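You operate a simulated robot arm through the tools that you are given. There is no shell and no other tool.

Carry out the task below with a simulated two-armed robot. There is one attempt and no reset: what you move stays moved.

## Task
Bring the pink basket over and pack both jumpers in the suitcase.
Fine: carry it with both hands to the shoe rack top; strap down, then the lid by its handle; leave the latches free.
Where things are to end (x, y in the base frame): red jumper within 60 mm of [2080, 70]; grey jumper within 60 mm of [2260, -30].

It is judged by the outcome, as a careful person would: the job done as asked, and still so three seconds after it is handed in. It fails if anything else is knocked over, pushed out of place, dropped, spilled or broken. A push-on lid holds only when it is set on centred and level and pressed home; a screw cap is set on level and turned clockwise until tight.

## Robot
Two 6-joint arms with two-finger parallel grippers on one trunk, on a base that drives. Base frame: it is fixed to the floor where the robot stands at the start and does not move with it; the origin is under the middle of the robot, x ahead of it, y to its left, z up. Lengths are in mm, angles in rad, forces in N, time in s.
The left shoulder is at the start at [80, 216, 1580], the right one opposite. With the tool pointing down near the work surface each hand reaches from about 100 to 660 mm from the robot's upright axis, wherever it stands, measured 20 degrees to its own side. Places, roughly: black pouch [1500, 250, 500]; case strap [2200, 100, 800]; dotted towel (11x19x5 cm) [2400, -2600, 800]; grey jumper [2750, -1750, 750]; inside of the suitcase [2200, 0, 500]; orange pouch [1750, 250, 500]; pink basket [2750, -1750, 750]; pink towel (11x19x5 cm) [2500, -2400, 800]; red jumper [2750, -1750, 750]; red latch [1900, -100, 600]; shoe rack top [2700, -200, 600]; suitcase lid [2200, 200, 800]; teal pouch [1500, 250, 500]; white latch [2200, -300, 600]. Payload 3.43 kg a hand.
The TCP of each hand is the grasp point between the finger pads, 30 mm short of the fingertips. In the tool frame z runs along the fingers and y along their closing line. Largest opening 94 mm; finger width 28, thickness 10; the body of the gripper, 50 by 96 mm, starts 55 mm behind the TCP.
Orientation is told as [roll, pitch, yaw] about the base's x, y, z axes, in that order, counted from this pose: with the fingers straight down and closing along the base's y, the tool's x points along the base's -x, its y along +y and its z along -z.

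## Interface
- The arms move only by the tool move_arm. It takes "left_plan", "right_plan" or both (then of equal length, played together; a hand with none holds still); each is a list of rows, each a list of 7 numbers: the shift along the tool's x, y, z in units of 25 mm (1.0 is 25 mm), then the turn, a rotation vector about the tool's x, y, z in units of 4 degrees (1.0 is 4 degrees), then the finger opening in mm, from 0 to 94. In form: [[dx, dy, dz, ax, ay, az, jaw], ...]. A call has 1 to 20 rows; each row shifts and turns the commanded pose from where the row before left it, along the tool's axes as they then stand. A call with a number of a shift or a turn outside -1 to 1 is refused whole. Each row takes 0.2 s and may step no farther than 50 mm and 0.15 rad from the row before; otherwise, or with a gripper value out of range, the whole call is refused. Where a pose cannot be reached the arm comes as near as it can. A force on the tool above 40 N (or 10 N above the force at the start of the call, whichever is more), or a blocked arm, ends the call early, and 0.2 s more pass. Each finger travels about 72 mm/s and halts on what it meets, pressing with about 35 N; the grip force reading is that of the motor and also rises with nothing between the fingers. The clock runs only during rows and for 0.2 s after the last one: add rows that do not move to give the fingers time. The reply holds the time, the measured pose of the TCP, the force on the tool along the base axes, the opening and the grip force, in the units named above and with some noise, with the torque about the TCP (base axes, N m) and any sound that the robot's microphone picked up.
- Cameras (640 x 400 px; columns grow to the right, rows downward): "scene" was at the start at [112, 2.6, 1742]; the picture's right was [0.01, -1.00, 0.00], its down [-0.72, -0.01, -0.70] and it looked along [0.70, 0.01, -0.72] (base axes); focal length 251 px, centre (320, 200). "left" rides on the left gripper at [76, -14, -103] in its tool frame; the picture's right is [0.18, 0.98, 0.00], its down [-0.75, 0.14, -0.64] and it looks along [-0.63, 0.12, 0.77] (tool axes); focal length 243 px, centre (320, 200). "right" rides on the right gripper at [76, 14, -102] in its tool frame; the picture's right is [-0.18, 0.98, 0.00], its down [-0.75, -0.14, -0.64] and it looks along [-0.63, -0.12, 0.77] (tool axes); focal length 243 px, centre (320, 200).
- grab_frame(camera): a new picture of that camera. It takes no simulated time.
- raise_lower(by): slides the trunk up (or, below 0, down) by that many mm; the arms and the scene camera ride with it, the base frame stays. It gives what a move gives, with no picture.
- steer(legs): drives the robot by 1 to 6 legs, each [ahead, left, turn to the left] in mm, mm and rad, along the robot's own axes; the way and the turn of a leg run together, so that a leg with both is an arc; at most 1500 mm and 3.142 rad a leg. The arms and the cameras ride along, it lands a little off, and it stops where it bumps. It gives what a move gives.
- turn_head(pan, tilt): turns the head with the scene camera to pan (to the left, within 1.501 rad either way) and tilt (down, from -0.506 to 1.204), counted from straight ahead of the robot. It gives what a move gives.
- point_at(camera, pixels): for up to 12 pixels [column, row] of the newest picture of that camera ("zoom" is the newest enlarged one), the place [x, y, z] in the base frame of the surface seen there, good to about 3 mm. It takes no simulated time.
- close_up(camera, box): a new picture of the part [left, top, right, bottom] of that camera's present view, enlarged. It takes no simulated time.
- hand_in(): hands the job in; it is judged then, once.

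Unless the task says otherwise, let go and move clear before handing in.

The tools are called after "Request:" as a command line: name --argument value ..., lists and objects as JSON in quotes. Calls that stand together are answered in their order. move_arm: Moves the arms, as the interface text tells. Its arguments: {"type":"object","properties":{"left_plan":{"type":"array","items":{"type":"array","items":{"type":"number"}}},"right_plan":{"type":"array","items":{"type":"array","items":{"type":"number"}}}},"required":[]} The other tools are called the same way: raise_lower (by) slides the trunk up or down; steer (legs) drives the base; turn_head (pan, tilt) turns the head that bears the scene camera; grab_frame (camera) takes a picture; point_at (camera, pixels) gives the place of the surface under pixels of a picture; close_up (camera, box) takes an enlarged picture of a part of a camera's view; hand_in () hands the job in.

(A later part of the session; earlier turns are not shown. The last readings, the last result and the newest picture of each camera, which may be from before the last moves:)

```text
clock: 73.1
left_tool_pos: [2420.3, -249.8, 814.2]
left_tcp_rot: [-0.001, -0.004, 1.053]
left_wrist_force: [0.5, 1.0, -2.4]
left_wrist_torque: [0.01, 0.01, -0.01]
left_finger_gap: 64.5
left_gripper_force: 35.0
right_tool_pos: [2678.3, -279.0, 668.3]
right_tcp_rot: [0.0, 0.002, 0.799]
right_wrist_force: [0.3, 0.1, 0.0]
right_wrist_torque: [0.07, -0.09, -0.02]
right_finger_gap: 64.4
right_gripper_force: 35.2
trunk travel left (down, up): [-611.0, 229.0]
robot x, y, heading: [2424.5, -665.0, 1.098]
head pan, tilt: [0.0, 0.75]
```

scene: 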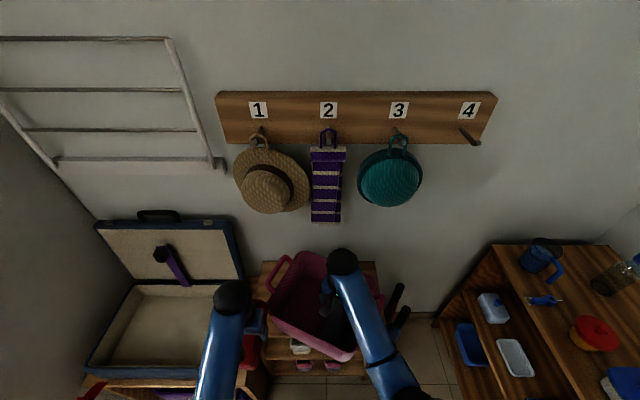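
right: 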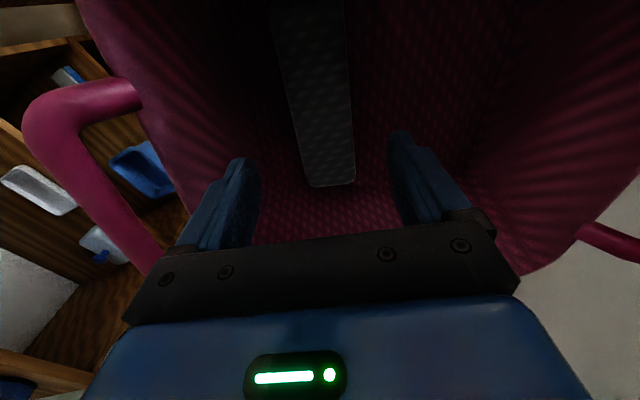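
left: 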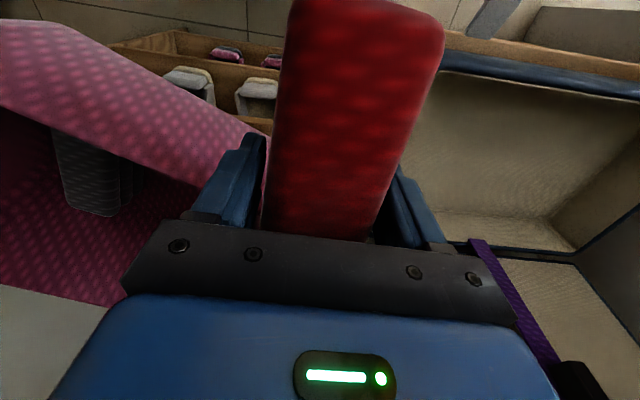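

Gripped at 64 mm. I'll lift 100 mm with the arm, then the rest with the trunk to stay within the arm's reach.

Request:
move_arm --right_plan '[[0, 0, -0.5, 0, 0, 0, 30], [0, 0, -0.9, 0, 0, 0, 30], [0, 0, -0.9, 0, 0, 0, 30], [0, 0, -0.9, 0, 0, 0, 30], [0, 0, -0.8, 0, 0, 0, 30], [0, 0, 0, 0, 0, 0, 30]]'

Request:
raise_lower --by 95

Request:
grab_frame --camera "right"

Request:
grab_frame --camera "scene"

```text
clock: 74.5
left_tool_pos: [2419.6, -249.7, 812.1]
left_tcp_rot: [-0.002, -0.004, 1.051]
left_wrist_force: [0.7, 0.4, -2.4]
left_wrist_torque: [0.03, 0.01, 0.01]
left_finger_gap: 64.6
left_gripper_force: 34.7
right_tool_pos: [2682.3, -279.8, 768.8]
right_tcp_rot: [-0.001, 0.001, 0.8]
right_wrist_force: [0.6, -0.3, -2.2]
right_wrist_torque: [-0.01, 0.0, 0.0]
right_finger_gap: 64.5
right_gripper_force: 34.7
trunk travel left (down, up): [-611.0, 229.0]
robot x, y, heading: [2421.0, -662.8, 1.095]
head pan, tilt: [0.0, 0.75]
```

```text
clock: 75.8
left_tool_pos: [2420.6, -251.2, 907.7]
left_tcp_rot: [-0.002, -0.003, 1.051]
left_wrist_force: [0.2, -1.2, -2.8]
left_wrist_torque: [-0.03, 0.01, 0.0]
left_finger_gap: 64.5
left_gripper_force: 35.1
right_tool_pos: [2682.7, -279.4, 865.3]
right_tcp_rot: [0.002, 0.002, 0.8]
right_wrist_force: [0.3, -0.2, -3.5]
right_wrist_torque: [0.06, 0.0, 0.03]
right_finger_gap: 64.1
right_gripper_force: 35.0
trunk travel left (down, up): [-706.0, 134.0]
robot x, y, heading: [2423.3, -667.1, 1.096]
head pan, tilt: [0.0, 0.75]
```

```text
taken
```

right: 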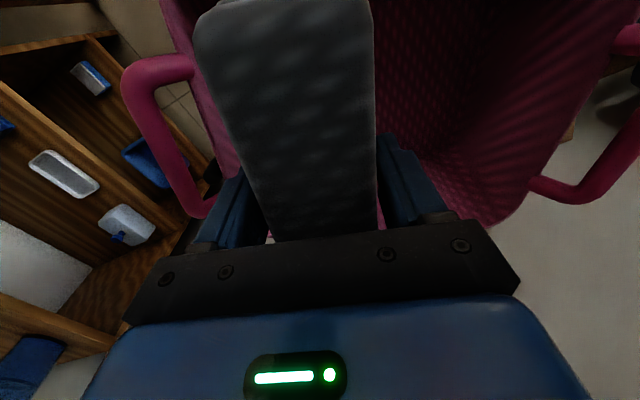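

```text
taken
```

scene: 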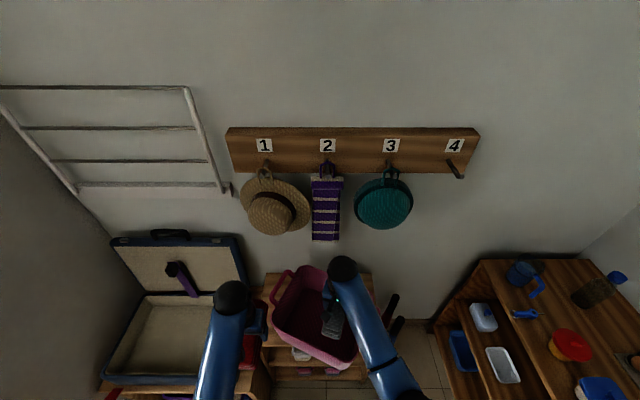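

Both jumpers are out of the basket. I'll raise 25 mm more for margin, back straight away from the rack, then go left in front of the suitcase.

Request:
raise_lower --by 25

Request:
steer --legs '[[-260, 0, 0]]'

Request:
grab_frame --camera "scene"

```text
clock: 76.5
left_tool_pos: [2419.5, -250.0, 932.7]
left_tcp_rot: [-0.003, -0.004, 1.051]
left_wrist_force: [-0.6, 0.4, -3.2]
left_wrist_torque: [-0.02, 0.02, 0.0]
left_finger_gap: 64.3
left_gripper_force: 34.9
right_tool_pos: [2682.4, -280.0, 889.8]
right_tcp_rot: [0.001, 0.003, 0.8]
right_wrist_force: [0.4, 0.3, -3.6]
right_wrist_torque: [-0.01, -0.01, 0.01]
right_finger_gap: 64.3
right_gripper_force: 35.3
trunk travel left (down, up): [-731.0, 109.0]
robot x, y, heading: [2423.2, -665.2, 1.099]
head pan, tilt: [0.0, 0.75]
```

```text
clock: 78.3
left_tool_pos: [2305.8, -478.4, 931.3]
left_tcp_rot: [-0.003, -0.005, 1.043]
left_wrist_force: [0.2, 0.0, -3.6]
left_wrist_torque: [0.02, 0.02, 0.01]
left_finger_gap: 64.1
left_gripper_force: 35.2
right_tool_pos: [2566.1, -509.5, 886.9]
right_tcp_rot: [-0.001, 0.004, 0.793]
right_wrist_force: [0.4, -0.6, -2.0]
right_wrist_torque: [0.03, 0.04, 0.0]
right_finger_gap: 64.4
right_gripper_force: 34.8
trunk travel left (down, up): [-731.0, 109.0]
robot x, y, heading: [2307.3, -894.5, 1.093]
head pan, tilt: [0.0, 0.75]
```

```text
taken
```

scene: 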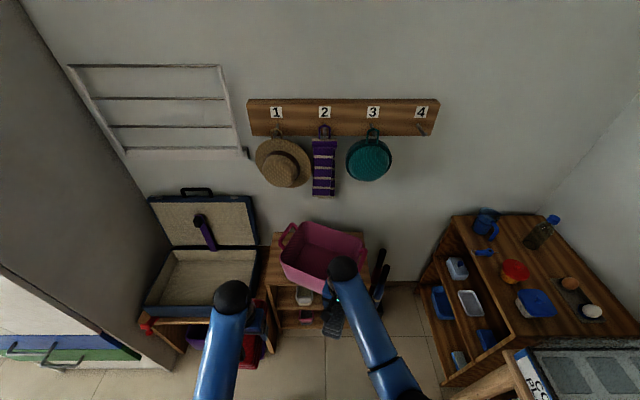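

Backed clear; the basket stays on the rack. Now I'll move sideways left to be in front of the suitcase.

Request:
steer --legs '[[0, 534, 0.007]]'

Request:
turn_head --pan 0.0 --tilt 0.7

Request:
grab_frame --camera "scene"

```text
clock: 81.4
left_tool_pos: [1835.3, -235.2, 933.7]
left_tcp_rot: [0.0, -0.005, 1.038]
left_wrist_force: [0.1, -0.1, -2.7]
left_wrist_torque: [0.04, 0.02, 0.03]
left_finger_gap: 64.4
left_gripper_force: 34.9
right_tool_pos: [2098.7, -266.2, 889.7]
right_tcp_rot: [0.002, 0.001, 0.788]
right_wrist_force: [0.4, 0.2, -2.6]
right_wrist_torque: [0.0, 0.01, 0.0]
right_finger_gap: 64.3
right_gripper_force: 34.9
trunk travel left (down, up): [-731.0, 109.0]
robot x, y, heading: [1832.0, -647.7, 1.083]
head pan, tilt: [0.0, 0.75]
```

```text
clock: 82.0
left_tool_pos: [1836.4, -235.0, 933.8]
left_tcp_rot: [0.0, -0.006, 1.038]
left_wrist_force: [-0.7, -0.5, -3.6]
left_wrist_torque: [-0.03, 0.0, 0.03]
left_finger_gap: 64.1
left_gripper_force: 35.0
right_tool_pos: [2097.6, -266.2, 889.4]
right_tcp_rot: [-0.001, 0.001, 0.788]
right_wrist_force: [-0.2, -0.2, -2.9]
right_wrist_torque: [0.0, -0.01, 0.0]
right_finger_gap: 64.2
right_gripper_force: 35.3
trunk travel left (down, up): [-731.0, 109.0]
robot x, y, heading: [1834.1, -646.7, 1.084]
head pan, tilt: [0.0, 0.7]
```

```text
taken
```

scene: 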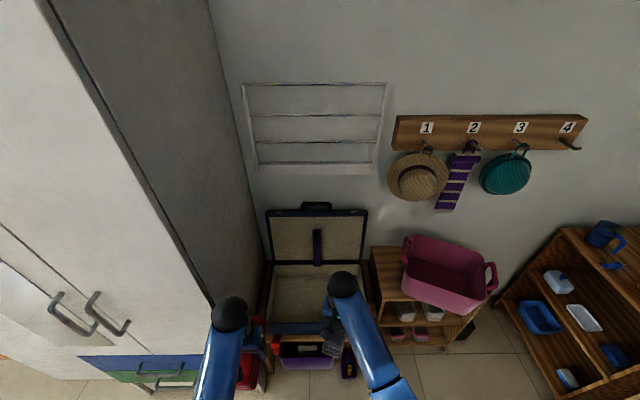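

The suitcase is straight ahead now. I'll measure its rim, lid, strap, latches and the wall rack above it from here.

Request:
close_up --camera "scene" --box '[230, 190, 410, 350]'

Request:
point_at --camera "scene" --pixels '[[316, 203], [270, 214], [365, 213], [318, 233], [318, 262], [272, 263], [362, 263], [317, 168], [262, 330], [300, 290], [330, 329], [258, 172]]'

```text
2.50 times, centred on (320, 270) of scene
```

zoom: 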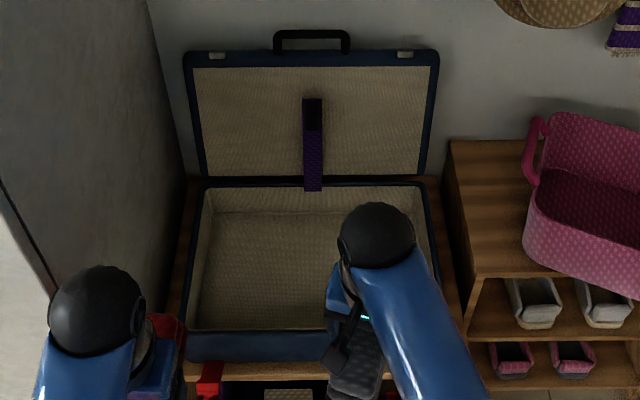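

```text
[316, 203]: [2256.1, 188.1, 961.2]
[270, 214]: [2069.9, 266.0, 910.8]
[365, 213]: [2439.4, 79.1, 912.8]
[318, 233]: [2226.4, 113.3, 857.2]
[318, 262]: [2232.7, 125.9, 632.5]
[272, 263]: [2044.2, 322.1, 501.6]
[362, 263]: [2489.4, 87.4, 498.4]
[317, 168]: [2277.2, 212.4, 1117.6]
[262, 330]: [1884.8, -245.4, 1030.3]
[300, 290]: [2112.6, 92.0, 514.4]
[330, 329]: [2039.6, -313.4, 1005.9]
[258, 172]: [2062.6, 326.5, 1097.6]
```

The lid handle is at (2256,188,961), strap base near (2230,126,617), and the wall rack's lowest bar is at z≈1100. I'll drive forward to the working spot in front of the suitcase.

Request:
steer --legs '[[181, 5, 0.014]]'

Request:
grab_frame --camera "scene"

```text
clock: 83.6
left_tool_pos: [1907.3, -75.9, 934.0]
left_tcp_rot: [-0.002, -0.007, 1.05]
left_wrist_force: [-0.5, -0.3, -3.1]
left_wrist_torque: [0.02, 0.01, 0.03]
left_finger_gap: 64.3
left_gripper_force: 34.8
right_tool_pos: [2167.1, -104.4, 890.3]
right_tcp_rot: [0.002, -0.001, 0.801]
right_wrist_force: [0.3, -0.5, -2.7]
right_wrist_torque: [0.03, 0.01, -0.01]
right_finger_gap: 64.2
right_gripper_force: 35.1
trunk travel left (down, up): [-731.0, 109.0]
robot x, y, heading: [1911.2, -488.6, 1.099]
head pan, tilt: [0.0, 0.7]
```

```text
taken
```

scene: 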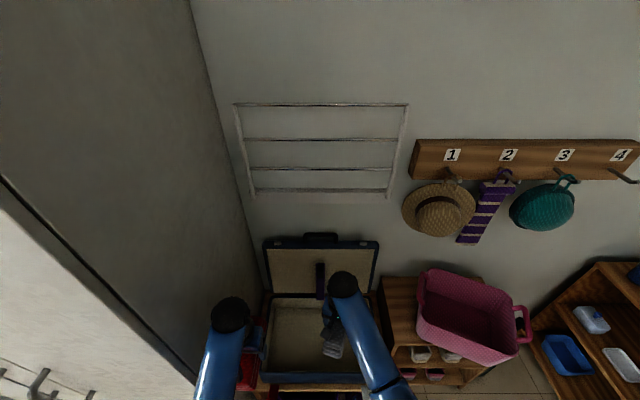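

I'm at the working spot. I'll turn both hands to the suitcase's heading and bring the jumpers over their places, still high above the rim.

Request:
move_arm --left_plan '[[0, 0, 0, 0, 0, -0.72, 30], [-0.911, -0.396, 0, 0, 0, 0, 30], [-0.911, -0.396, 0, 0, 0, 0, 30], [-0.911, -0.396, 0, 0, 0, 0, 30], [-0.911, -0.396, 0, 0, 0, 0, 30], [-0.911, -0.396, 0, 0, 0, 0, 30], [-0.911, -0.396, 0, 0, 0, 0, 30], [-0.911, -0.396, 0, 0, 0, 0, 30], [-0.911, -0.396, 0, 0, 0, 0, 30], [-0.911, -0.396, 0, 0, 0, 0, 30], [0, 0, 0.9, 0, 0, 0, 30], [0, 0, 0.86, 0, 0, 0, 30], [0, 0, 0, 0, 0, 0, 30]]' --right_plan '[[0, 0, 0, 0, 0, -0.86, 30], [0, 0, 0, 0, 0, -0.86, 30], [0, 0, 0, 0, 0, -0.86, 30], [0, 0, 0, 0, 0, -0.86, 30], [0, 0, 0, 0, 0, -0.86, 30], [-0.864, -0.392, 0, 0, 0, 0, 30], [-0.864, -0.392, 0, 0, 0, 0, 30], [-0.864, -0.392, 0, 0, 0, 0, 30], [-0.864, -0.392, 0, 0, 0, 0, 30], [-0.864, -0.392, 0, 0, 0, 0, 30], [0, 0, 0, 0, 0, 0, 30], [0, 0, 0, 0, 0, 0, 30], [0, 0, 0, 0, 0, 0, 30]]'

Request:
grab_frame --camera "scene"

```text
clock: 86.4
left_tool_pos: [2080.8, 69.3, 891.0]
left_tcp_rot: [-0.001, -0.004, 1.101]
left_wrist_force: [0.7, 0.0, -3.6]
left_wrist_torque: [-0.03, 0.01, 0.05]
left_finger_gap: 64.0
left_gripper_force: 35.2
right_tool_pos: [2260.5, -25.6, 888.8]
right_tcp_rot: [0.0, 0.004, 1.101]
right_wrist_force: [0.3, -0.1, -2.3]
right_wrist_torque: [0.0, -0.03, -0.04]
right_finger_gap: 64.2
right_gripper_force: 34.6
trunk travel left (down, up): [-731.0, 109.0]
robot x, y, heading: [1911.1, -486.8, 1.097]
head pan, tilt: [0.0, 0.7]
```

```text
taken
```

scene: 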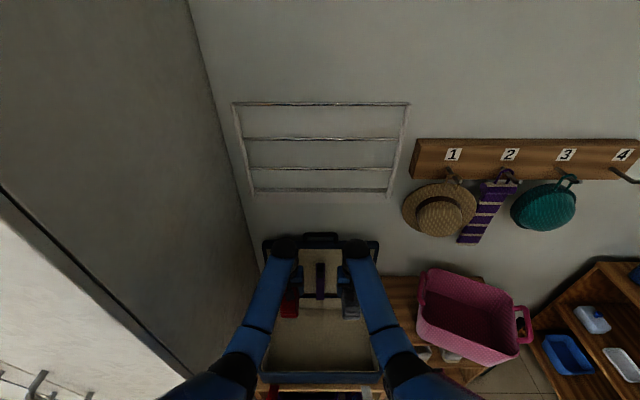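

Both jumpers hang exactly over their places. I'll lower the trunk 300 mm, watching the forces.

Request:
raise_lower --by -200

Request:
raise_lower --by -100

Request:
grab_frame --camera "scene"

Request:
grab_frame --camera "left"

Request:
grab_frame --camera "right"

```text
clock: 88.5
left_tool_pos: [2079.7, 68.7, 690.3]
left_tcp_rot: [-0.001, -0.004, 1.101]
left_wrist_force: [-0.2, 0.2, -3.2]
left_wrist_torque: [-0.05, 0.01, 0.03]
left_finger_gap: 64.3
left_gripper_force: 35.5
right_tool_pos: [2261.2, -26.7, 688.6]
right_tcp_rot: [-0.003, 0.002, 1.1]
right_wrist_force: [0.2, -0.2, -2.5]
right_wrist_torque: [-0.02, -0.02, -0.03]
right_finger_gap: 64.2
right_gripper_force: 34.6
trunk travel left (down, up): [-531.0, 309.0]
robot x, y, heading: [1908.5, -489.8, 1.1]
head pan, tilt: [0.0, 0.7]
```

```text
clock: 89.9
left_tool_pos: [2077.8, 67.7, 590.4]
left_tcp_rot: [-0.001, -0.003, 1.101]
left_wrist_force: [0.4, -0.3, -3.4]
left_wrist_torque: [-0.01, 0.01, -0.04]
left_finger_gap: 64.2
left_gripper_force: 35.0
right_tool_pos: [2259.9, -25.4, 588.7]
right_tcp_rot: [-0.001, 0.003, 1.102]
right_wrist_force: [0.1, -0.2, -2.8]
right_wrist_torque: [0.01, -0.02, 0.01]
right_finger_gap: 64.0
right_gripper_force: 35.2
trunk travel left (down, up): [-431.0, 409.0]
robot x, y, heading: [1908.0, -489.7, 1.101]
head pan, tilt: [0.0, 0.7]
```

```text
taken
```

scene: 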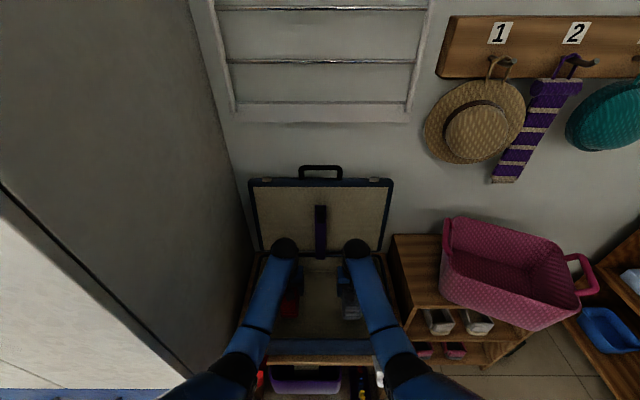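

```text
taken
```

left: 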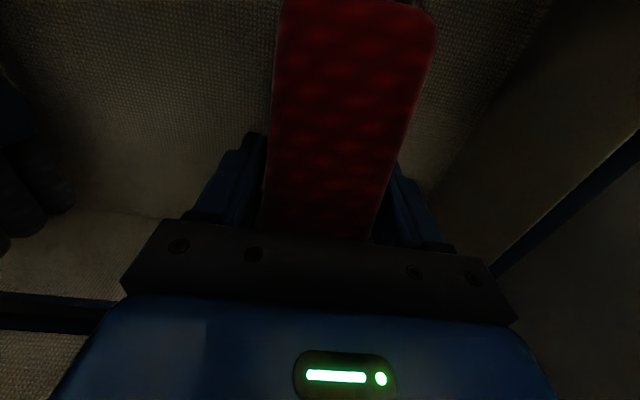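

```text
taken
```

right: 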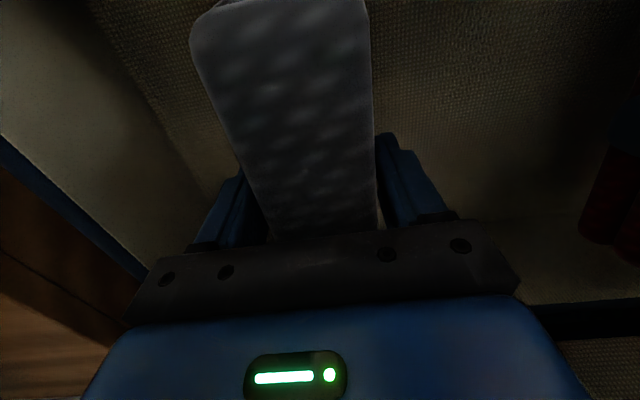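

Both jumpers are inside the case walls, about 28 mm above the lining. I'll lower the rest gently.

Request:
raise_lower --by -22

Request:
raise_lower --by -4

```text
clock: 90.5
left_tool_pos: [2079.4, 68.1, 569.0]
left_tcp_rot: [0.0, -0.007, 1.101]
left_wrist_force: [0.0, 4.3, 9.8]
left_wrist_torque: [-0.52, 0.73, -0.16]
left_finger_gap: 64.3
left_gripper_force: 35.0
right_tool_pos: [2259.2, -26.4, 565.7]
right_tcp_rot: [0.0, 0.001, 1.101]
right_wrist_force: [0.4, 0.0, -2.9]
right_wrist_torque: [0.0, 0.0, 0.02]
right_finger_gap: 64.4
right_gripper_force: 34.9
trunk travel left (down, up): [-409.0, 431.0]
robot x, y, heading: [1908.4, -487.3, 1.106]
head pan, tilt: [0.0, 0.7]
```

```text
clock: 91.1
left_tool_pos: [2080.9, 69.1, 568.0]
left_tcp_rot: [-0.001, -0.012, 1.102]
left_wrist_force: [2.3, 7.5, 22.2]
left_wrist_torque: [-1.17, 1.05, -0.18]
left_finger_gap: 64.2
left_gripper_force: 35.0
right_tool_pos: [2259.9, -26.2, 563.7]
right_tcp_rot: [0.0, 0.001, 1.101]
right_wrist_force: [-0.6, -0.3, -2.9]
right_wrist_torque: [-0.03, -0.02, 0.0]
right_finger_gap: 63.9
right_gripper_force: 34.9
trunk travel left (down, up): [-405.0, 435.0]
robot x, y, heading: [1913.7, -485.0, 1.097]
head pan, tilt: [0.0, 0.7]
```

The red jumper is down (22 N); the grey hangs a few millimetres above. I'll ease the left up slightly and lower the right until it touches.

Request:
move_arm --left_plan '[[0, 0, -0.1, 0, 0, 0, 30], [0, 0, 0, 0, 0, 0, 30], [0, 0, 0, 0, 0, 0, 30]]' --right_plan '[[0, 0, 0.1, 0, 0, 0, 30], [0, 0, 0.1, 0, 0, 0, 30], [0, 0, 0, 0, 0, 0, 30]]'

```text
clock: 91.9
left_tool_pos: [2078.5, 66.4, 565.8]
left_tcp_rot: [0.0, 0.001, 1.101]
left_wrist_force: [-0.2, 0.2, -1.9]
left_wrist_torque: [0.01, 0.02, 0.01]
left_finger_gap: 64.2
left_gripper_force: 35.6
right_tool_pos: [2260.1, -26.7, 557.2]
right_tcp_rot: [0.0, 0.0, 1.102]
right_wrist_force: [0.1, 1.2, -2.9]
right_wrist_torque: [-0.03, -0.01, -0.02]
right_finger_gap: 64.0
right_gripper_force: 34.9
trunk travel left (down, up): [-405.0, 435.0]
robot x, y, heading: [1907.9, -487.8, 1.101]
head pan, tilt: [0.0, 0.7]
```

Request:
move_arm --right_plan '[[0, 0, 0.1, 0, 0, 0, 30], [0, 0, 0, 0, 0, 0, 30]]'

Request:
close_up --camera "scene" --box '[240, 160, 400, 380]'

```text
clock: 92.5
left_tool_pos: [2077.6, 66.7, 568.1]
left_tcp_rot: [-0.001, -0.005, 1.102]
left_wrist_force: [-0.2, -0.8, -2.0]
left_wrist_torque: [0.01, 0.0, -0.01]
left_finger_gap: 64.2
left_gripper_force: 34.9
right_tool_pos: [2258.6, -26.1, 557.3]
right_tcp_rot: [0.0, -0.002, 1.101]
right_wrist_force: [0.5, -2.6, 17.3]
right_wrist_torque: [-0.96, 0.41, 0.01]
right_finger_gap: 64.3
right_gripper_force: 35.1
trunk travel left (down, up): [-405.0, 435.0]
robot x, y, heading: [1907.5, -492.1, 1.098]
head pan, tilt: [0.0, 0.7]
```

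```text
1.82 times, centred on (320, 270) of scene
```

zoom: 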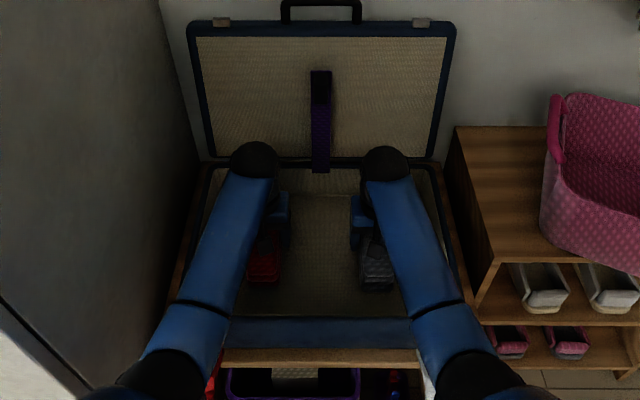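

Both jumpers now touch the lining. I'll release both hands by opening to 82 mm.

Request:
move_arm --left_plan '[[0, 0, 0.06, 0, 0, 0, 30], [0, 0, 0, 0, 0, 0, 62], [0, 0, 0, 0, 0, 0, 70], [0, 0, 0, 0, 0, 0, 82], [0, 0, 0, 0, 0, 0, 82]]' --right_plan '[[0, 0, -0.05, 0, 0, 0, 30], [0, 0, 0, 0, 0, 0, 62], [0, 0, 0, 0, 0, 0, 70], [0, 0, 0, 0, 0, 0, 82], [0, 0, 0, 0, 0, 0, 82]]'

```text
clock: 93.7
left_tool_pos: [2079.3, 67.4, 565.4]
left_tcp_rot: [-0.001, -0.005, 1.101]
left_wrist_force: [-0.7, 0.1, 0.0]
left_wrist_torque: [0.0, 0.03, -0.01]
left_finger_gap: 81.9
left_gripper_force: 0.1
right_tool_pos: [2260.9, -26.5, 555.8]
right_tcp_rot: [0.0, 0.002, 1.1]
right_wrist_force: [1.3, 0.3, 0.0]
right_wrist_torque: [0.0, 0.01, -0.01]
right_finger_gap: 82.0
right_gripper_force: 0.1
trunk travel left (down, up): [-405.0, 435.0]
robot x, y, heading: [1908.6, -486.1, 1.098]
head pan, tilt: [0.0, 0.7]
```

Released. I'll rise with the trunk, straight up, then look.

Request:
raise_lower --by 60

Request:
raise_lower --by 180

Request:
grab_frame --camera "scene"

Request:
grab_frame --camera "left"

Request:
grab_frame --camera "right"

```text
clock: 94.7
left_tool_pos: [2079.7, 66.7, 625.6]
left_tcp_rot: [-0.002, -0.004, 1.101]
left_wrist_force: [-0.6, -0.2, 0.5]
left_wrist_torque: [0.01, 0.02, -0.03]
left_finger_gap: 82.2
left_gripper_force: 0.0
right_tool_pos: [2260.5, -25.7, 615.8]
right_tcp_rot: [-0.001, 0.002, 1.102]
right_wrist_force: [-0.3, 0.4, 0.3]
right_wrist_torque: [0.0, -0.01, 0.06]
right_finger_gap: 82.2
right_gripper_force: 0.0
trunk travel left (down, up): [-465.0, 375.0]
robot x, y, heading: [1909.4, -491.4, 1.099]
head pan, tilt: [0.0, 0.7]
```

```text
clock: 96.7
left_tool_pos: [2078.2, 68.3, 806.0]
left_tcp_rot: [-0.001, -0.005, 1.1]
left_wrist_force: [0.2, 0.2, -0.5]
left_wrist_torque: [0.01, -0.03, 0.0]
left_finger_gap: 81.9
left_gripper_force: 0.2
right_tool_pos: [2260.8, -26.1, 795.5]
right_tcp_rot: [0.001, 0.002, 1.101]
right_wrist_force: [0.1, 0.7, -0.4]
right_wrist_torque: [-0.01, 0.0, -0.01]
right_finger_gap: 82.1
right_gripper_force: 0.1
trunk travel left (down, up): [-645.0, 195.0]
robot x, y, heading: [1907.1, -484.9, 1.098]
head pan, tilt: [0.0, 0.7]
```

```text
taken
```

scene: 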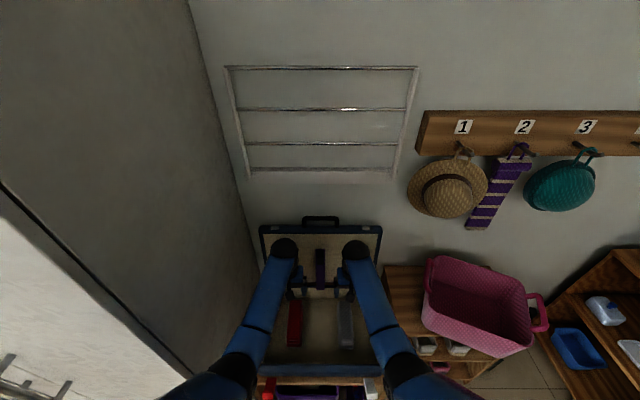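

```text
taken
```

left: 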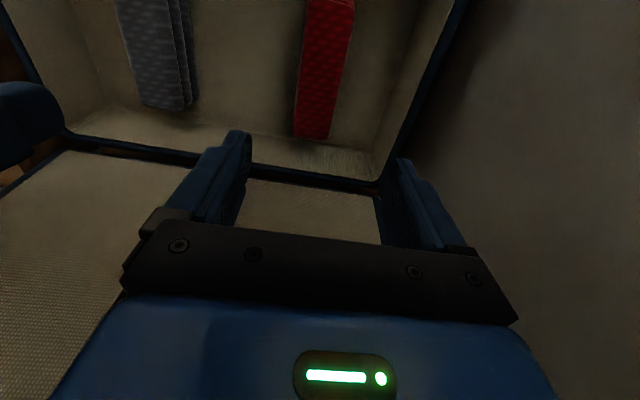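

```text
taken
```

right: 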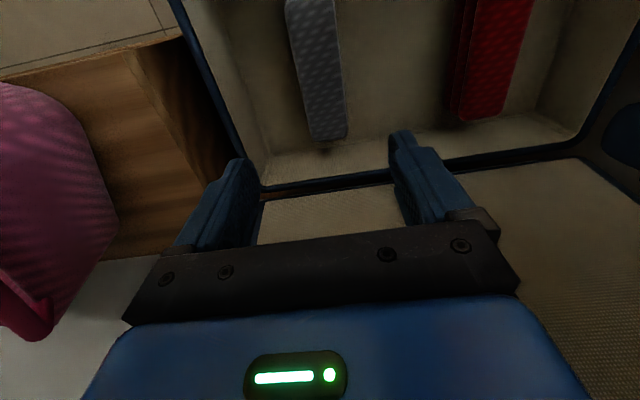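

Both jumpers lie in the case ((295,325) red, (346,325) grey). Next is the strap at (320,270): I'll look at it closely.

Request:
close_up --camera "scene" --box '[270, 210, 370, 300]'

Request:
point_at --camera "zoom" --pixels '[[320, 165], [320, 190], [320, 230], [320, 280], [320, 340], [300, 190], [340, 190], [300, 280], [340, 280], [320, 40], [290, 45], [350, 45]]'

```text
4.44 times, centred on (320, 255) of scene
```

zoom: 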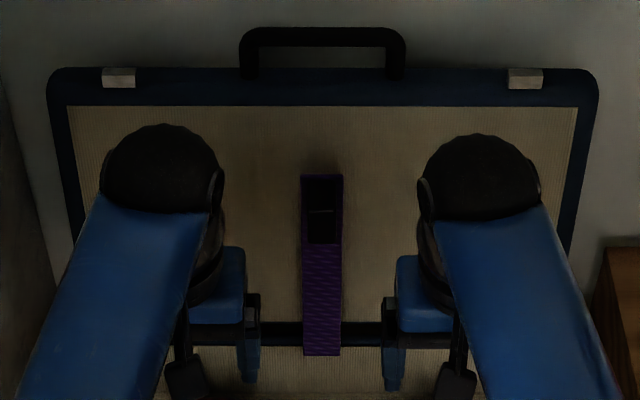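

```text
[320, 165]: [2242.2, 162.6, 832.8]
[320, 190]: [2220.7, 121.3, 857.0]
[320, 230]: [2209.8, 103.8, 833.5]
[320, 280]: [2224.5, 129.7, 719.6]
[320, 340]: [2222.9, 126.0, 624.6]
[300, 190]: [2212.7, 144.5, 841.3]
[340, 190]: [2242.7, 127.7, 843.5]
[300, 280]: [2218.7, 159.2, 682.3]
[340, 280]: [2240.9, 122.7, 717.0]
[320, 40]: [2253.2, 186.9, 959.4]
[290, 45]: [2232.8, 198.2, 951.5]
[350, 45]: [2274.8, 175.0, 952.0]
```

The strap stands upright at about (2220,120), top z≈857, with a black tip block around z 810–857, some 40 mm in front of the lid. I'll move the left hand out of the way and tilt the right hand 30° so its fingers point forward-down.

Request:
raise_lower --by -60

Request:
move_arm --left_plan '[[0.85, 0.55, -0.2, 0, 0, 0, 60], [0.85, 0.55, -0.2, 0, 0, 0, 60], [0.85, 0.55, -0.2, 0, 0, 0, 60], [0.85, 0.55, 0, 0, 0, 0, 60], [0.85, 0.55, 0, 0, 0, 0, 60], [0.85, 0.55, 0, 0, 0, 0, 60], [0.85, 0.55, 0, 0, 0, 0, 60], [0, 0, 0, 0, 0, 0, 60]]' --right_plan '[[0, 0, 0, 0, -0.94, 0, 82], [0, 0, 0, 0, -0.94, 0, 82], [0, 0, 0, 0, -0.94, 0, 82], [0, 0, 0, 0, -0.94, 0, 82], [0, 0, 0, 0, -0.94, 0, 75], [0, 0, 0, 0, -0.94, 0, 70], [0, 0, 0, 0, -0.94, 0, 70], [0, 0, 0, 0, -0.92, 0, 70]]'

Request:
grab_frame --camera "scene"

```text
clock: 97.7
left_tool_pos: [2079.7, 67.2, 746.4]
left_tcp_rot: [-0.002, -0.005, 1.101]
left_wrist_force: [0.4, -0.1, 0.3]
left_wrist_torque: [-0.01, -0.02, -0.01]
left_finger_gap: 82.0
left_gripper_force: 0.0
right_tool_pos: [2260.7, -26.1, 736.4]
right_tcp_rot: [-0.001, 0.001, 1.1]
right_wrist_force: [-0.2, -0.2, 1.2]
right_wrist_torque: [0.03, 0.03, 0.01]
right_finger_gap: 81.8
right_gripper_force: 0.1
trunk travel left (down, up): [-585.0, 255.0]
robot x, y, heading: [1906.2, -490.4, 1.1]
head pan, tilt: [0.0, 0.7]
```

```text
clock: 99.5
left_tool_pos: [1924.5, -23.2, 761.0]
left_tcp_rot: [-0.001, -0.006, 1.102]
left_wrist_force: [-0.1, 0.1, -0.1]
left_wrist_torque: [0.0, -0.01, -0.01]
left_finger_gap: 60.0
left_gripper_force: 0.1
right_tool_pos: [2259.4, -26.7, 736.1]
right_tcp_rot: [0.0, -0.524, 1.101]
right_wrist_force: [0.4, 0.7, 0.5]
right_wrist_torque: [0.01, -0.01, 0.03]
right_finger_gap: 70.0
right_gripper_force: 0.0
trunk travel left (down, up): [-585.0, 255.0]
robot x, y, heading: [1909.3, -489.5, 1.102]
head pan, tilt: [0.0, 0.7]
```

```text
taken
```

scene: 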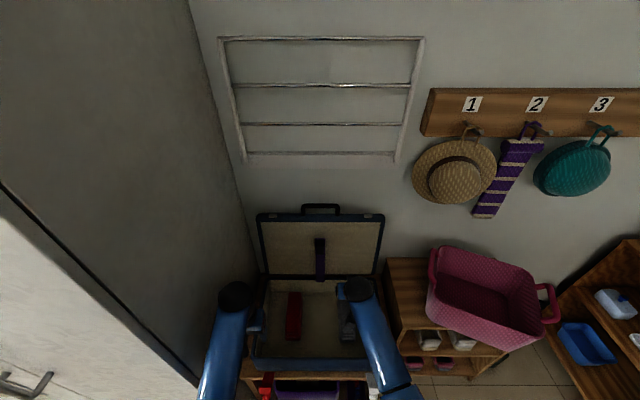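

The view of the strap is clear now. I'll zoom and measure the strap, hinge and handle.

Request:
close_up --camera "scene" --box '[250, 195, 390, 285]'

```text
4.44 times, centred on (320, 240) of scene
```

zoom: 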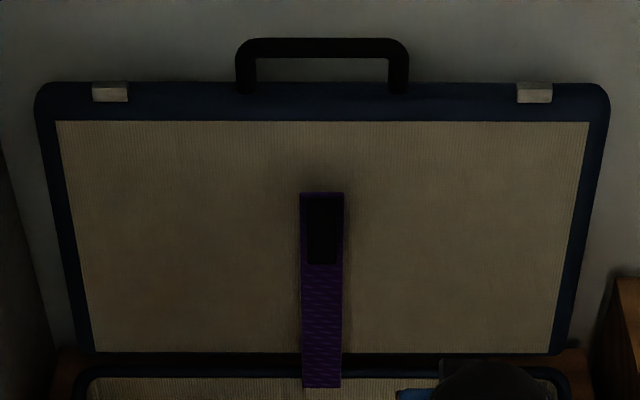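

Request:
point_at --camera "zoom" --pixels '[[322, 196], [303, 230], [341, 230], [322, 230], [322, 260], [322, 300], [322, 350], [322, 380], [305, 300], [339, 300], [280, 260], [360, 260]]'

Request:
point_at --camera "zoom" --pixels '[[322, 45], [250, 48], [395, 48], [245, 70], [400, 70], [322, 60], [322, 80], [322, 100], [60, 90], [590, 95], [90, 345], [555, 345]]'

```text
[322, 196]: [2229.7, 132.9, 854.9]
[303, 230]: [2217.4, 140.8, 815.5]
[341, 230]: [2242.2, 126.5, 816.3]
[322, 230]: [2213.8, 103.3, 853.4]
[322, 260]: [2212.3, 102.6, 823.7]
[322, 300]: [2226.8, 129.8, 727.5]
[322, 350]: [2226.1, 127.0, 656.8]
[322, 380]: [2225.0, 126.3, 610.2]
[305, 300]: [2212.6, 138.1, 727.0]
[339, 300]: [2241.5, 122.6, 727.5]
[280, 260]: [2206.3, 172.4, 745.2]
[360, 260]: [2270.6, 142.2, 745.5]
```

```text
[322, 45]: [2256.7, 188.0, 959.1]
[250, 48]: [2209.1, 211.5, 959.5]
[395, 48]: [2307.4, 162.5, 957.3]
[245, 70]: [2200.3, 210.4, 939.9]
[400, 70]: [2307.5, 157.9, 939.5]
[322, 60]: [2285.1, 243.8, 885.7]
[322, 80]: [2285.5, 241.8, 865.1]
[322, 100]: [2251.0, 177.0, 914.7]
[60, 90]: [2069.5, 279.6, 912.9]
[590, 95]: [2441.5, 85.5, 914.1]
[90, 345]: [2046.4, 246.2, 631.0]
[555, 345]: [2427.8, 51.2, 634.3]
```

Measured: the strap is a flat band ~33 mm wide, its plane about 143 mm behind the case centre, with a block on its front face (z 820–856). I'll bring the right hand 70 mm in front of the tip, fingers open 70 mm, for a side grip on the band.

Request:
move_arm --right_plan '[[-0.754, 0.79, -0.506, 0, 0, 0, 70], [-0.754, 0.79, -0.506, 0, 0, 0, 70], [-0.754, 0.79, -0.506, 0, 0, 0, 70], [-0.754, 0.79, -0.506, 0, 0, 0, 70], [-0.754, 0.79, -0.506, 0, 0, 0, 70], [0, 0, 0, 0, 0, 0, 70]]'

Request:
grab_frame --camera "right"

Request:
close_up --camera "scene" --box '[250, 195, 390, 330]'

```text
clock: 100.9
left_tool_pos: [1925.8, -22.0, 760.4]
left_tcp_rot: [-0.004, -0.005, 1.1]
left_wrist_force: [0.0, -0.3, 0.6]
left_wrist_torque: [0.02, -0.02, -0.02]
left_finger_gap: 59.9
left_gripper_force: 0.0
right_tool_pos: [2193.4, 64.4, 839.8]
right_tcp_rot: [-0.001, -0.522, 1.102]
right_wrist_force: [0.7, 0.3, 0.3]
right_wrist_torque: [0.02, 0.02, -0.02]
right_finger_gap: 69.8
right_gripper_force: 0.0
trunk travel left (down, up): [-585.0, 255.0]
robot x, y, heading: [1906.6, -486.9, 1.103]
head pan, tilt: [0.0, 0.7]
```

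```text
taken
```

right: 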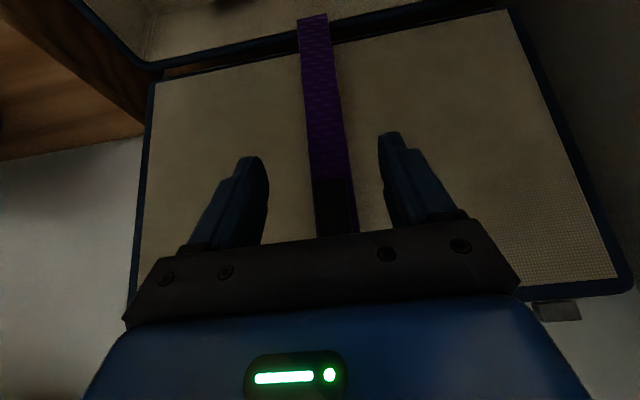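

```text
2.96 times, centred on (320, 262) of scene
```

zoom: 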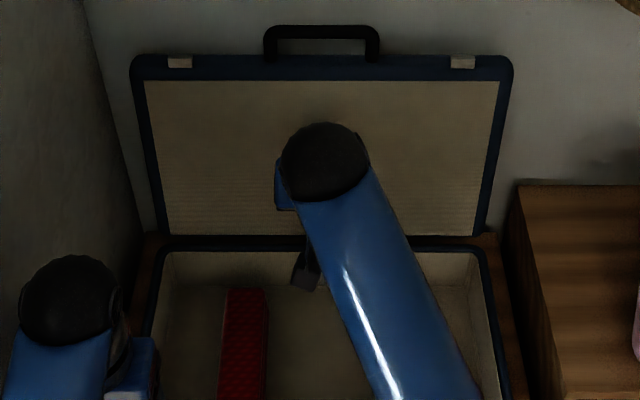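

The strap lies between the open fingers in the right view ((330,200)). I'll move forward 68 mm.

Request:
move_arm --right_plan '[[-0.79, 0, 0.453, 0, 0, 0, 70], [-0.79, 0, 0.453, 0, 0, 0, 70], [-0.79, 0, 0.453, 0, 0, 0, 70], [0, 0, 0, 0, 0, 0, 70]]'

Request:
grab_frame --camera "right"

```text
clock: 101.9
left_tool_pos: [1924.9, -21.4, 761.8]
left_tcp_rot: [-0.002, -0.004, 1.101]
left_wrist_force: [0.1, -0.1, 0.9]
left_wrist_torque: [-0.01, 0.01, 0.0]
left_finger_gap: 59.7
left_gripper_force: 0.0
right_tool_pos: [2223.3, 126.3, 840.2]
right_tcp_rot: [0.001, -0.521, 1.101]
right_wrist_force: [0.5, 0.2, 0.1]
right_wrist_torque: [-0.01, -0.01, -0.02]
right_finger_gap: 69.8
right_gripper_force: 0.1
trunk travel left (down, up): [-585.0, 255.0]
robot x, y, heading: [1912.4, -486.4, 1.097]
head pan, tilt: [0.0, 0.7]
```

```text
taken
```

right: 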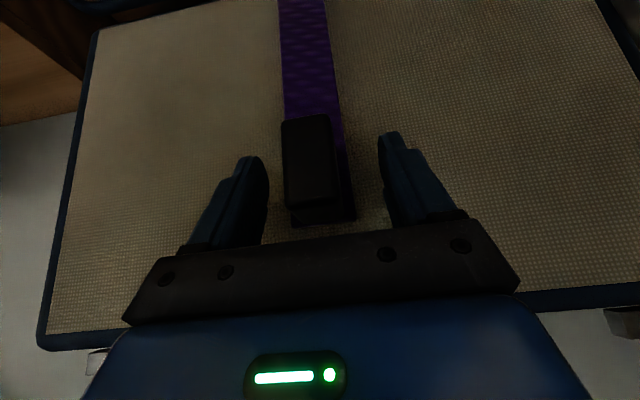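

The tip block sits at the grasp point ((315,170)–(320,220)). I'll close the right hand.

Request:
move_arm --right_plan '[[0, 0, 0, 0, 0, 0, 50], [0, 0, 0, 0, 0, 0, 35], [0, 0, 0, 0, 0, 0, 20], [0, 0, 0, 0, 0, 0, 12], [0, 0, 0, 0, 0, 0, 12]]'

Request:
grab_frame --camera "right"

```text
clock: 103.1
left_tool_pos: [1924.4, -23.2, 761.0]
left_tcp_rot: [-0.001, -0.007, 1.102]
left_wrist_force: [-0.4, 0.1, 0.1]
left_wrist_torque: [0.0, 0.0, -0.01]
left_finger_gap: 59.9
left_gripper_force: 0.1
right_tool_pos: [2224.5, 126.1, 839.3]
right_tcp_rot: [0.0, -0.521, 1.1]
right_wrist_force: [5.5, -2.1, 0.0]
right_wrist_torque: [0.08, -0.02, -0.11]
right_finger_gap: 39.5
right_gripper_force: 44.9
trunk travel left (down, up): [-585.0, 255.0]
robot x, y, heading: [1910.2, -491.6, 1.101]
head pan, tilt: [0.0, 0.7]
```

```text
taken
```

right: 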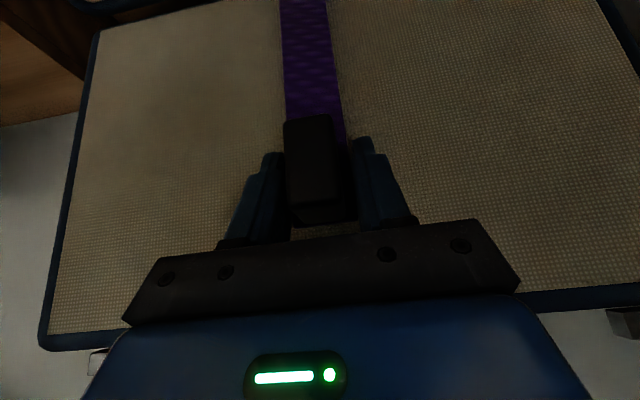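

The strap's edges are gripped (39.5 mm). I'll start following its arc forward about the hinge at z≈605, with three small steps first to check the forces.

Request:
move_arm --right_plan '[[0.576, 0, -0.306, 0, 0, 0, 12], [0.597, 0, -0.266, 0, 0, 0, 12], [0.614, 0, -0.224, 0, 0, 0, 12], [0, 0, 0, 0, 0, 0, 12]]'

Request:
grab_frame --camera "right"

```text
clock: 104.1
left_tool_pos: [1923.8, -21.5, 762.0]
left_tcp_rot: [-0.003, -0.004, 1.102]
left_wrist_force: [0.5, -0.7, -0.2]
left_wrist_torque: [-0.01, 0.02, 0.02]
left_finger_gap: 60.1
left_gripper_force: 0.0
right_tool_pos: [2200.5, 80.7, 835.5]
right_tcp_rot: [0.002, -0.525, 1.101]
right_wrist_force: [-2.5, 2.5, 13.7]
right_wrist_torque: [0.86, -0.38, 0.0]
right_finger_gap: 39.5
right_gripper_force: 45.1
trunk travel left (down, up): [-585.0, 255.0]
robot x, y, heading: [1911.0, -488.2, 1.103]
head pan, tilt: [0.0, 0.7]
```

```text
taken
```

right: 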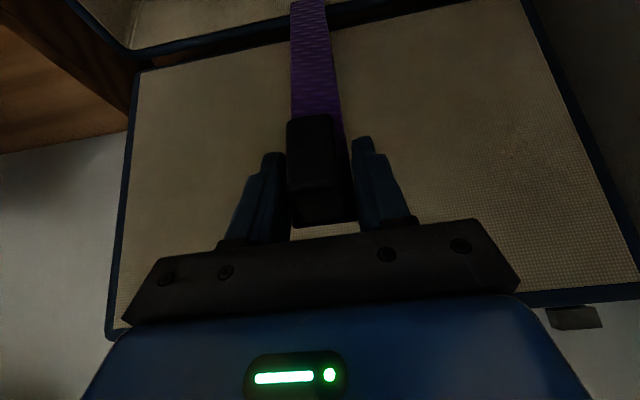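

The strap follows (it swung ~12°, 14 N along the strap, so my arc is a touch low). I'll continue with a slightly larger radius.

Request:
move_arm --right_plan '[[0.779, 0, -0.269, 0, 0, 0, 12], [0.825, 0, -0.146, 0, 0, 0, 12], [0.834, 0, -0.072, 0, 0, 0, 12], [0.838, 0, 0, 0, 0, 0, 12], [0.834, 0, 0.072, 0, 0, 0, 12], [0, 0, 0, 0, 0, 0, 12]]'

Request:
grab_frame --camera "right"

```text
clock: 105.5
left_tool_pos: [1922.2, -23.2, 763.0]
left_tcp_rot: [-0.003, -0.009, 1.102]
left_wrist_force: [0.7, -0.1, -0.4]
left_wrist_torque: [-0.01, 0.02, -0.02]
left_finger_gap: 60.1
left_gripper_force: 0.0
right_tool_pos: [2157.0, -7.5, 792.8]
right_tcp_rot: [0.001, -0.526, 1.102]
right_wrist_force: [-19.5, -5.8, 24.2]
right_wrist_torque: [0.62, -0.64, 0.1]
right_finger_gap: 39.5
right_gripper_force: 44.9
trunk travel left (down, up): [-585.0, 255.0]
robot x, y, heading: [1906.6, -487.6, 1.104]
head pan, tilt: [0.0, 0.7]
```

```text
taken
```

right: 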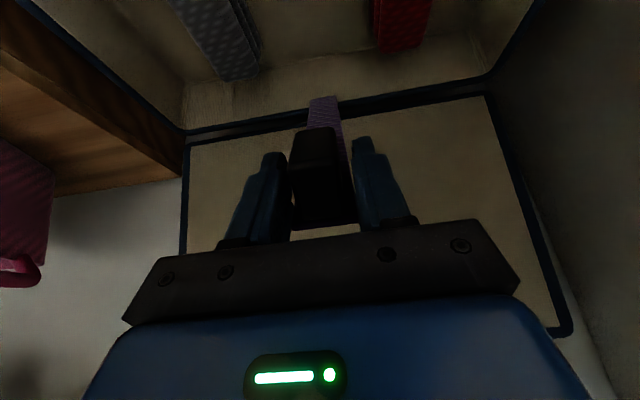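

Fitting the three measured points puts the hinge at about 132 mm behind centre, z≈602, radius 238 mm; my earlier arc was off, hence 24 N. I'll continue on the corrected arc to about 72°.

Request:
move_arm --right_plan '[[0.551, 0.06, -0.013, 0, 0, 0, 12], [0.551, 0.06, -0.013, 0, 0, 0, 12], [0.962, 0, 0.258, 0, 0, 0, 12], [0.926, 0, 0.356, 0, 0, 0, 12], [0.889, 0, 0.452, 0, 0, 0, 12], [0, 0, 0, 0, 0, 0, 12]]'

Request:
grab_frame --camera "scene"

```text
clock: 106.9
left_tool_pos: [1923.0, -23.5, 761.9]
left_tcp_rot: [-0.002, -0.006, 1.099]
left_wrist_force: [0.4, 1.2, -0.5]
left_wrist_torque: [0.0, -0.01, -0.01]
left_finger_gap: 59.8
left_gripper_force: 0.1
right_tool_pos: [2124.3, -67.7, 721.9]
right_tcp_rot: [-0.001, -0.522, 1.103]
right_wrist_force: [-10.5, -11.7, 12.5]
right_wrist_torque: [0.64, -0.61, 0.07]
right_finger_gap: 39.4
right_gripper_force: 44.8
trunk travel left (down, up): [-585.0, 255.0]
robot x, y, heading: [1909.5, -484.3, 1.098]
head pan, tilt: [0.0, 0.7]
```

```text
taken
```

scene: 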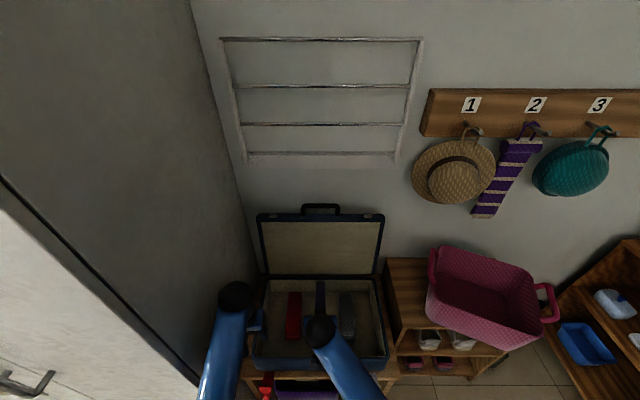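

Forces are lower (≈19 N along the strap); it is now about 60° down between the jumpers. I'll continue to about 84°.

Request:
move_arm --right_plan '[[0.929, 0.03, 0.378, 0, 0, 0, 12], [0.782, 0, 0.634, 0, 0, 0, 12], [0.713, 0, 0.715, 0, 0, 0, 12], [0.637, 0, 0.783, 0, 0, 0, 12], [0, 0, 0, 0, 0, 0, 12]]'

Request:
close_up --camera "scene" --box '[240, 200, 400, 380]'

Request:
grab_frame --camera "right"

```text
clock: 108.2
left_tool_pos: [1924.4, -25.7, 761.8]
left_tcp_rot: [-0.001, -0.006, 1.1]
left_wrist_force: [0.0, -0.6, 0.2]
left_wrist_torque: [0.01, -0.03, 0.01]
left_finger_gap: 60.2
left_gripper_force: 0.0
right_tool_pos: [2109.4, -99.2, 625.7]
right_tcp_rot: [-0.005, -0.512, 1.104]
right_wrist_force: [-7.5, -17.9, 7.0]
right_wrist_torque: [1.31, -0.36, 0.03]
right_finger_gap: 39.7
right_gripper_force: 45.6
trunk travel left (down, up): [-585.0, 255.0]
robot x, y, heading: [1912.6, -489.0, 1.102]
head pan, tilt: [0.0, 0.7]
stopped in row 5 (right hand): the force on the tool passed its limit at 41 N (the readings are from after the stop); the commanded pose is now the measured one
```

```text
2.22 times, centred on (320, 290) of scene
```

zoom: 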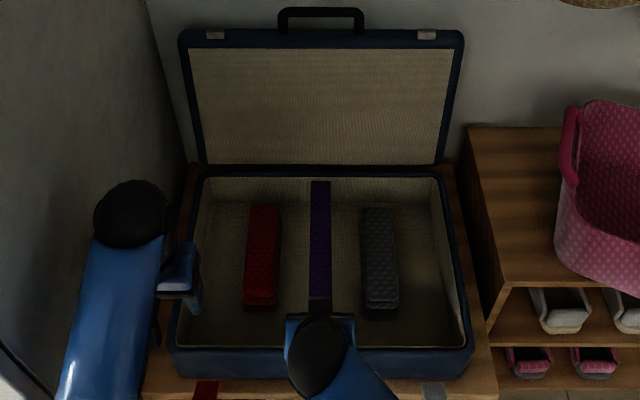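

```text
taken
```

right: 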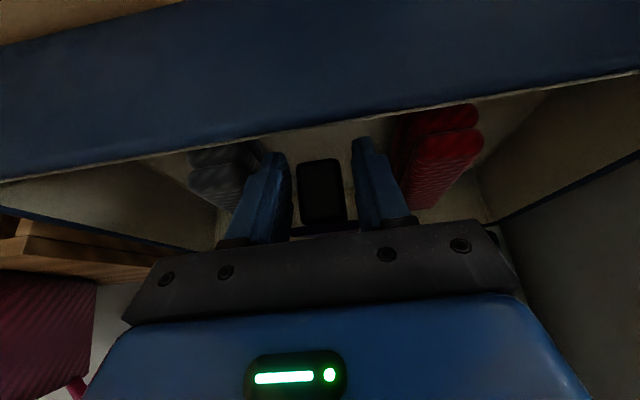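

The strap is nearly down ((320,240) in the zoom, between the jumpers); the stop was only the arc radius being off again (fit now: hinge z≈587, r≈252). I'll go on down in small steps.

Request:
move_arm --right_plan '[[0.255, 0, 0.338, 0, 0, 0, 12], [0.255, 0, 0.338, 0, 0, 0, 12], [0.187, 0, 0.299, 0, 0, 0, 12], [0, 0, 0, 0, 0, 0, 12]]'

Request:
close_up --camera "scene" --box '[240, 200, 400, 380]'

```text
clock: 108.9
left_tool_pos: [1925.1, -24.3, 763.2]
left_tcp_rot: [-0.001, -0.007, 1.101]
left_wrist_force: [-0.3, -0.4, -0.2]
left_wrist_torque: [-0.03, 0.02, 0.0]
left_finger_gap: 60.3
left_gripper_force: 0.0
right_tool_pos: [2105.9, -102.8, 599.4]
right_tcp_rot: [-0.005, -0.514, 1.1]
right_wrist_force: [-3.8, -14.1, 16.8]
right_wrist_torque: [0.67, -0.01, -0.24]
right_finger_gap: 39.4
right_gripper_force: 44.3
trunk travel left (down, up): [-585.0, 255.0]
robot x, y, heading: [1910.1, -488.2, 1.093]
head pan, tilt: [0.0, 0.7]
stopped in row 3 (right hand): the force on the tool passed its limit at 42 N (the readings are from after the stop); the commanded pose is now the measured one
```

```text
2.22 times, centred on (320, 290) of scene
```

zoom: 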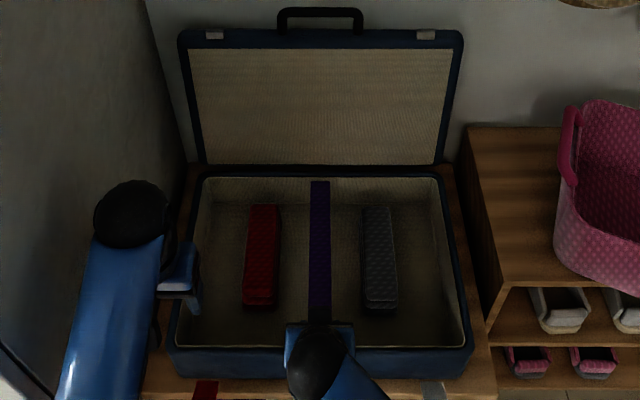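

The strap now lies across the case at z≈599. I'll measure its line to see whether it is level.

Request:
point_at --camera "zoom" --pixels '[[320, 190], [320, 220], [320, 250], [320, 280], [320, 305], [262, 250], [378, 250], [262, 300], [378, 300], [262, 210], [378, 212], [320, 173]]'

Request:
grab_frame --camera "right"

```text
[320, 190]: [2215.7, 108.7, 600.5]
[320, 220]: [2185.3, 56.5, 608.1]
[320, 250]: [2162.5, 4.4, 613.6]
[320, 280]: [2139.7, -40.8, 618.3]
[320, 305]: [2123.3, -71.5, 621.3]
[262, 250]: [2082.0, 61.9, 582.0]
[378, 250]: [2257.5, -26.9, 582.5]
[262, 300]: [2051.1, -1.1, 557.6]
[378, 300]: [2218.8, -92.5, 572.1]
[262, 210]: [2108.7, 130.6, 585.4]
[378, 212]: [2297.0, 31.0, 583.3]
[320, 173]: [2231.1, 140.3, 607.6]
```

```text
taken
```

right: 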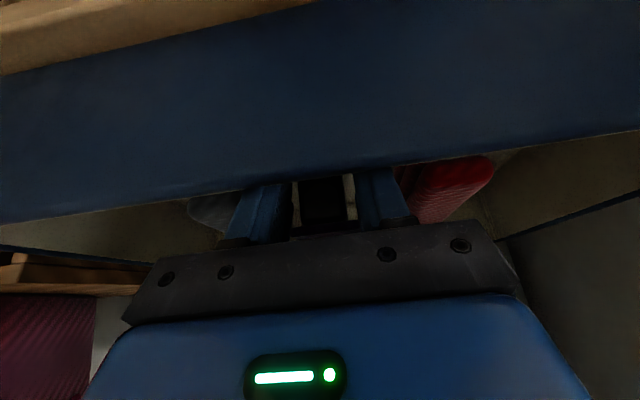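

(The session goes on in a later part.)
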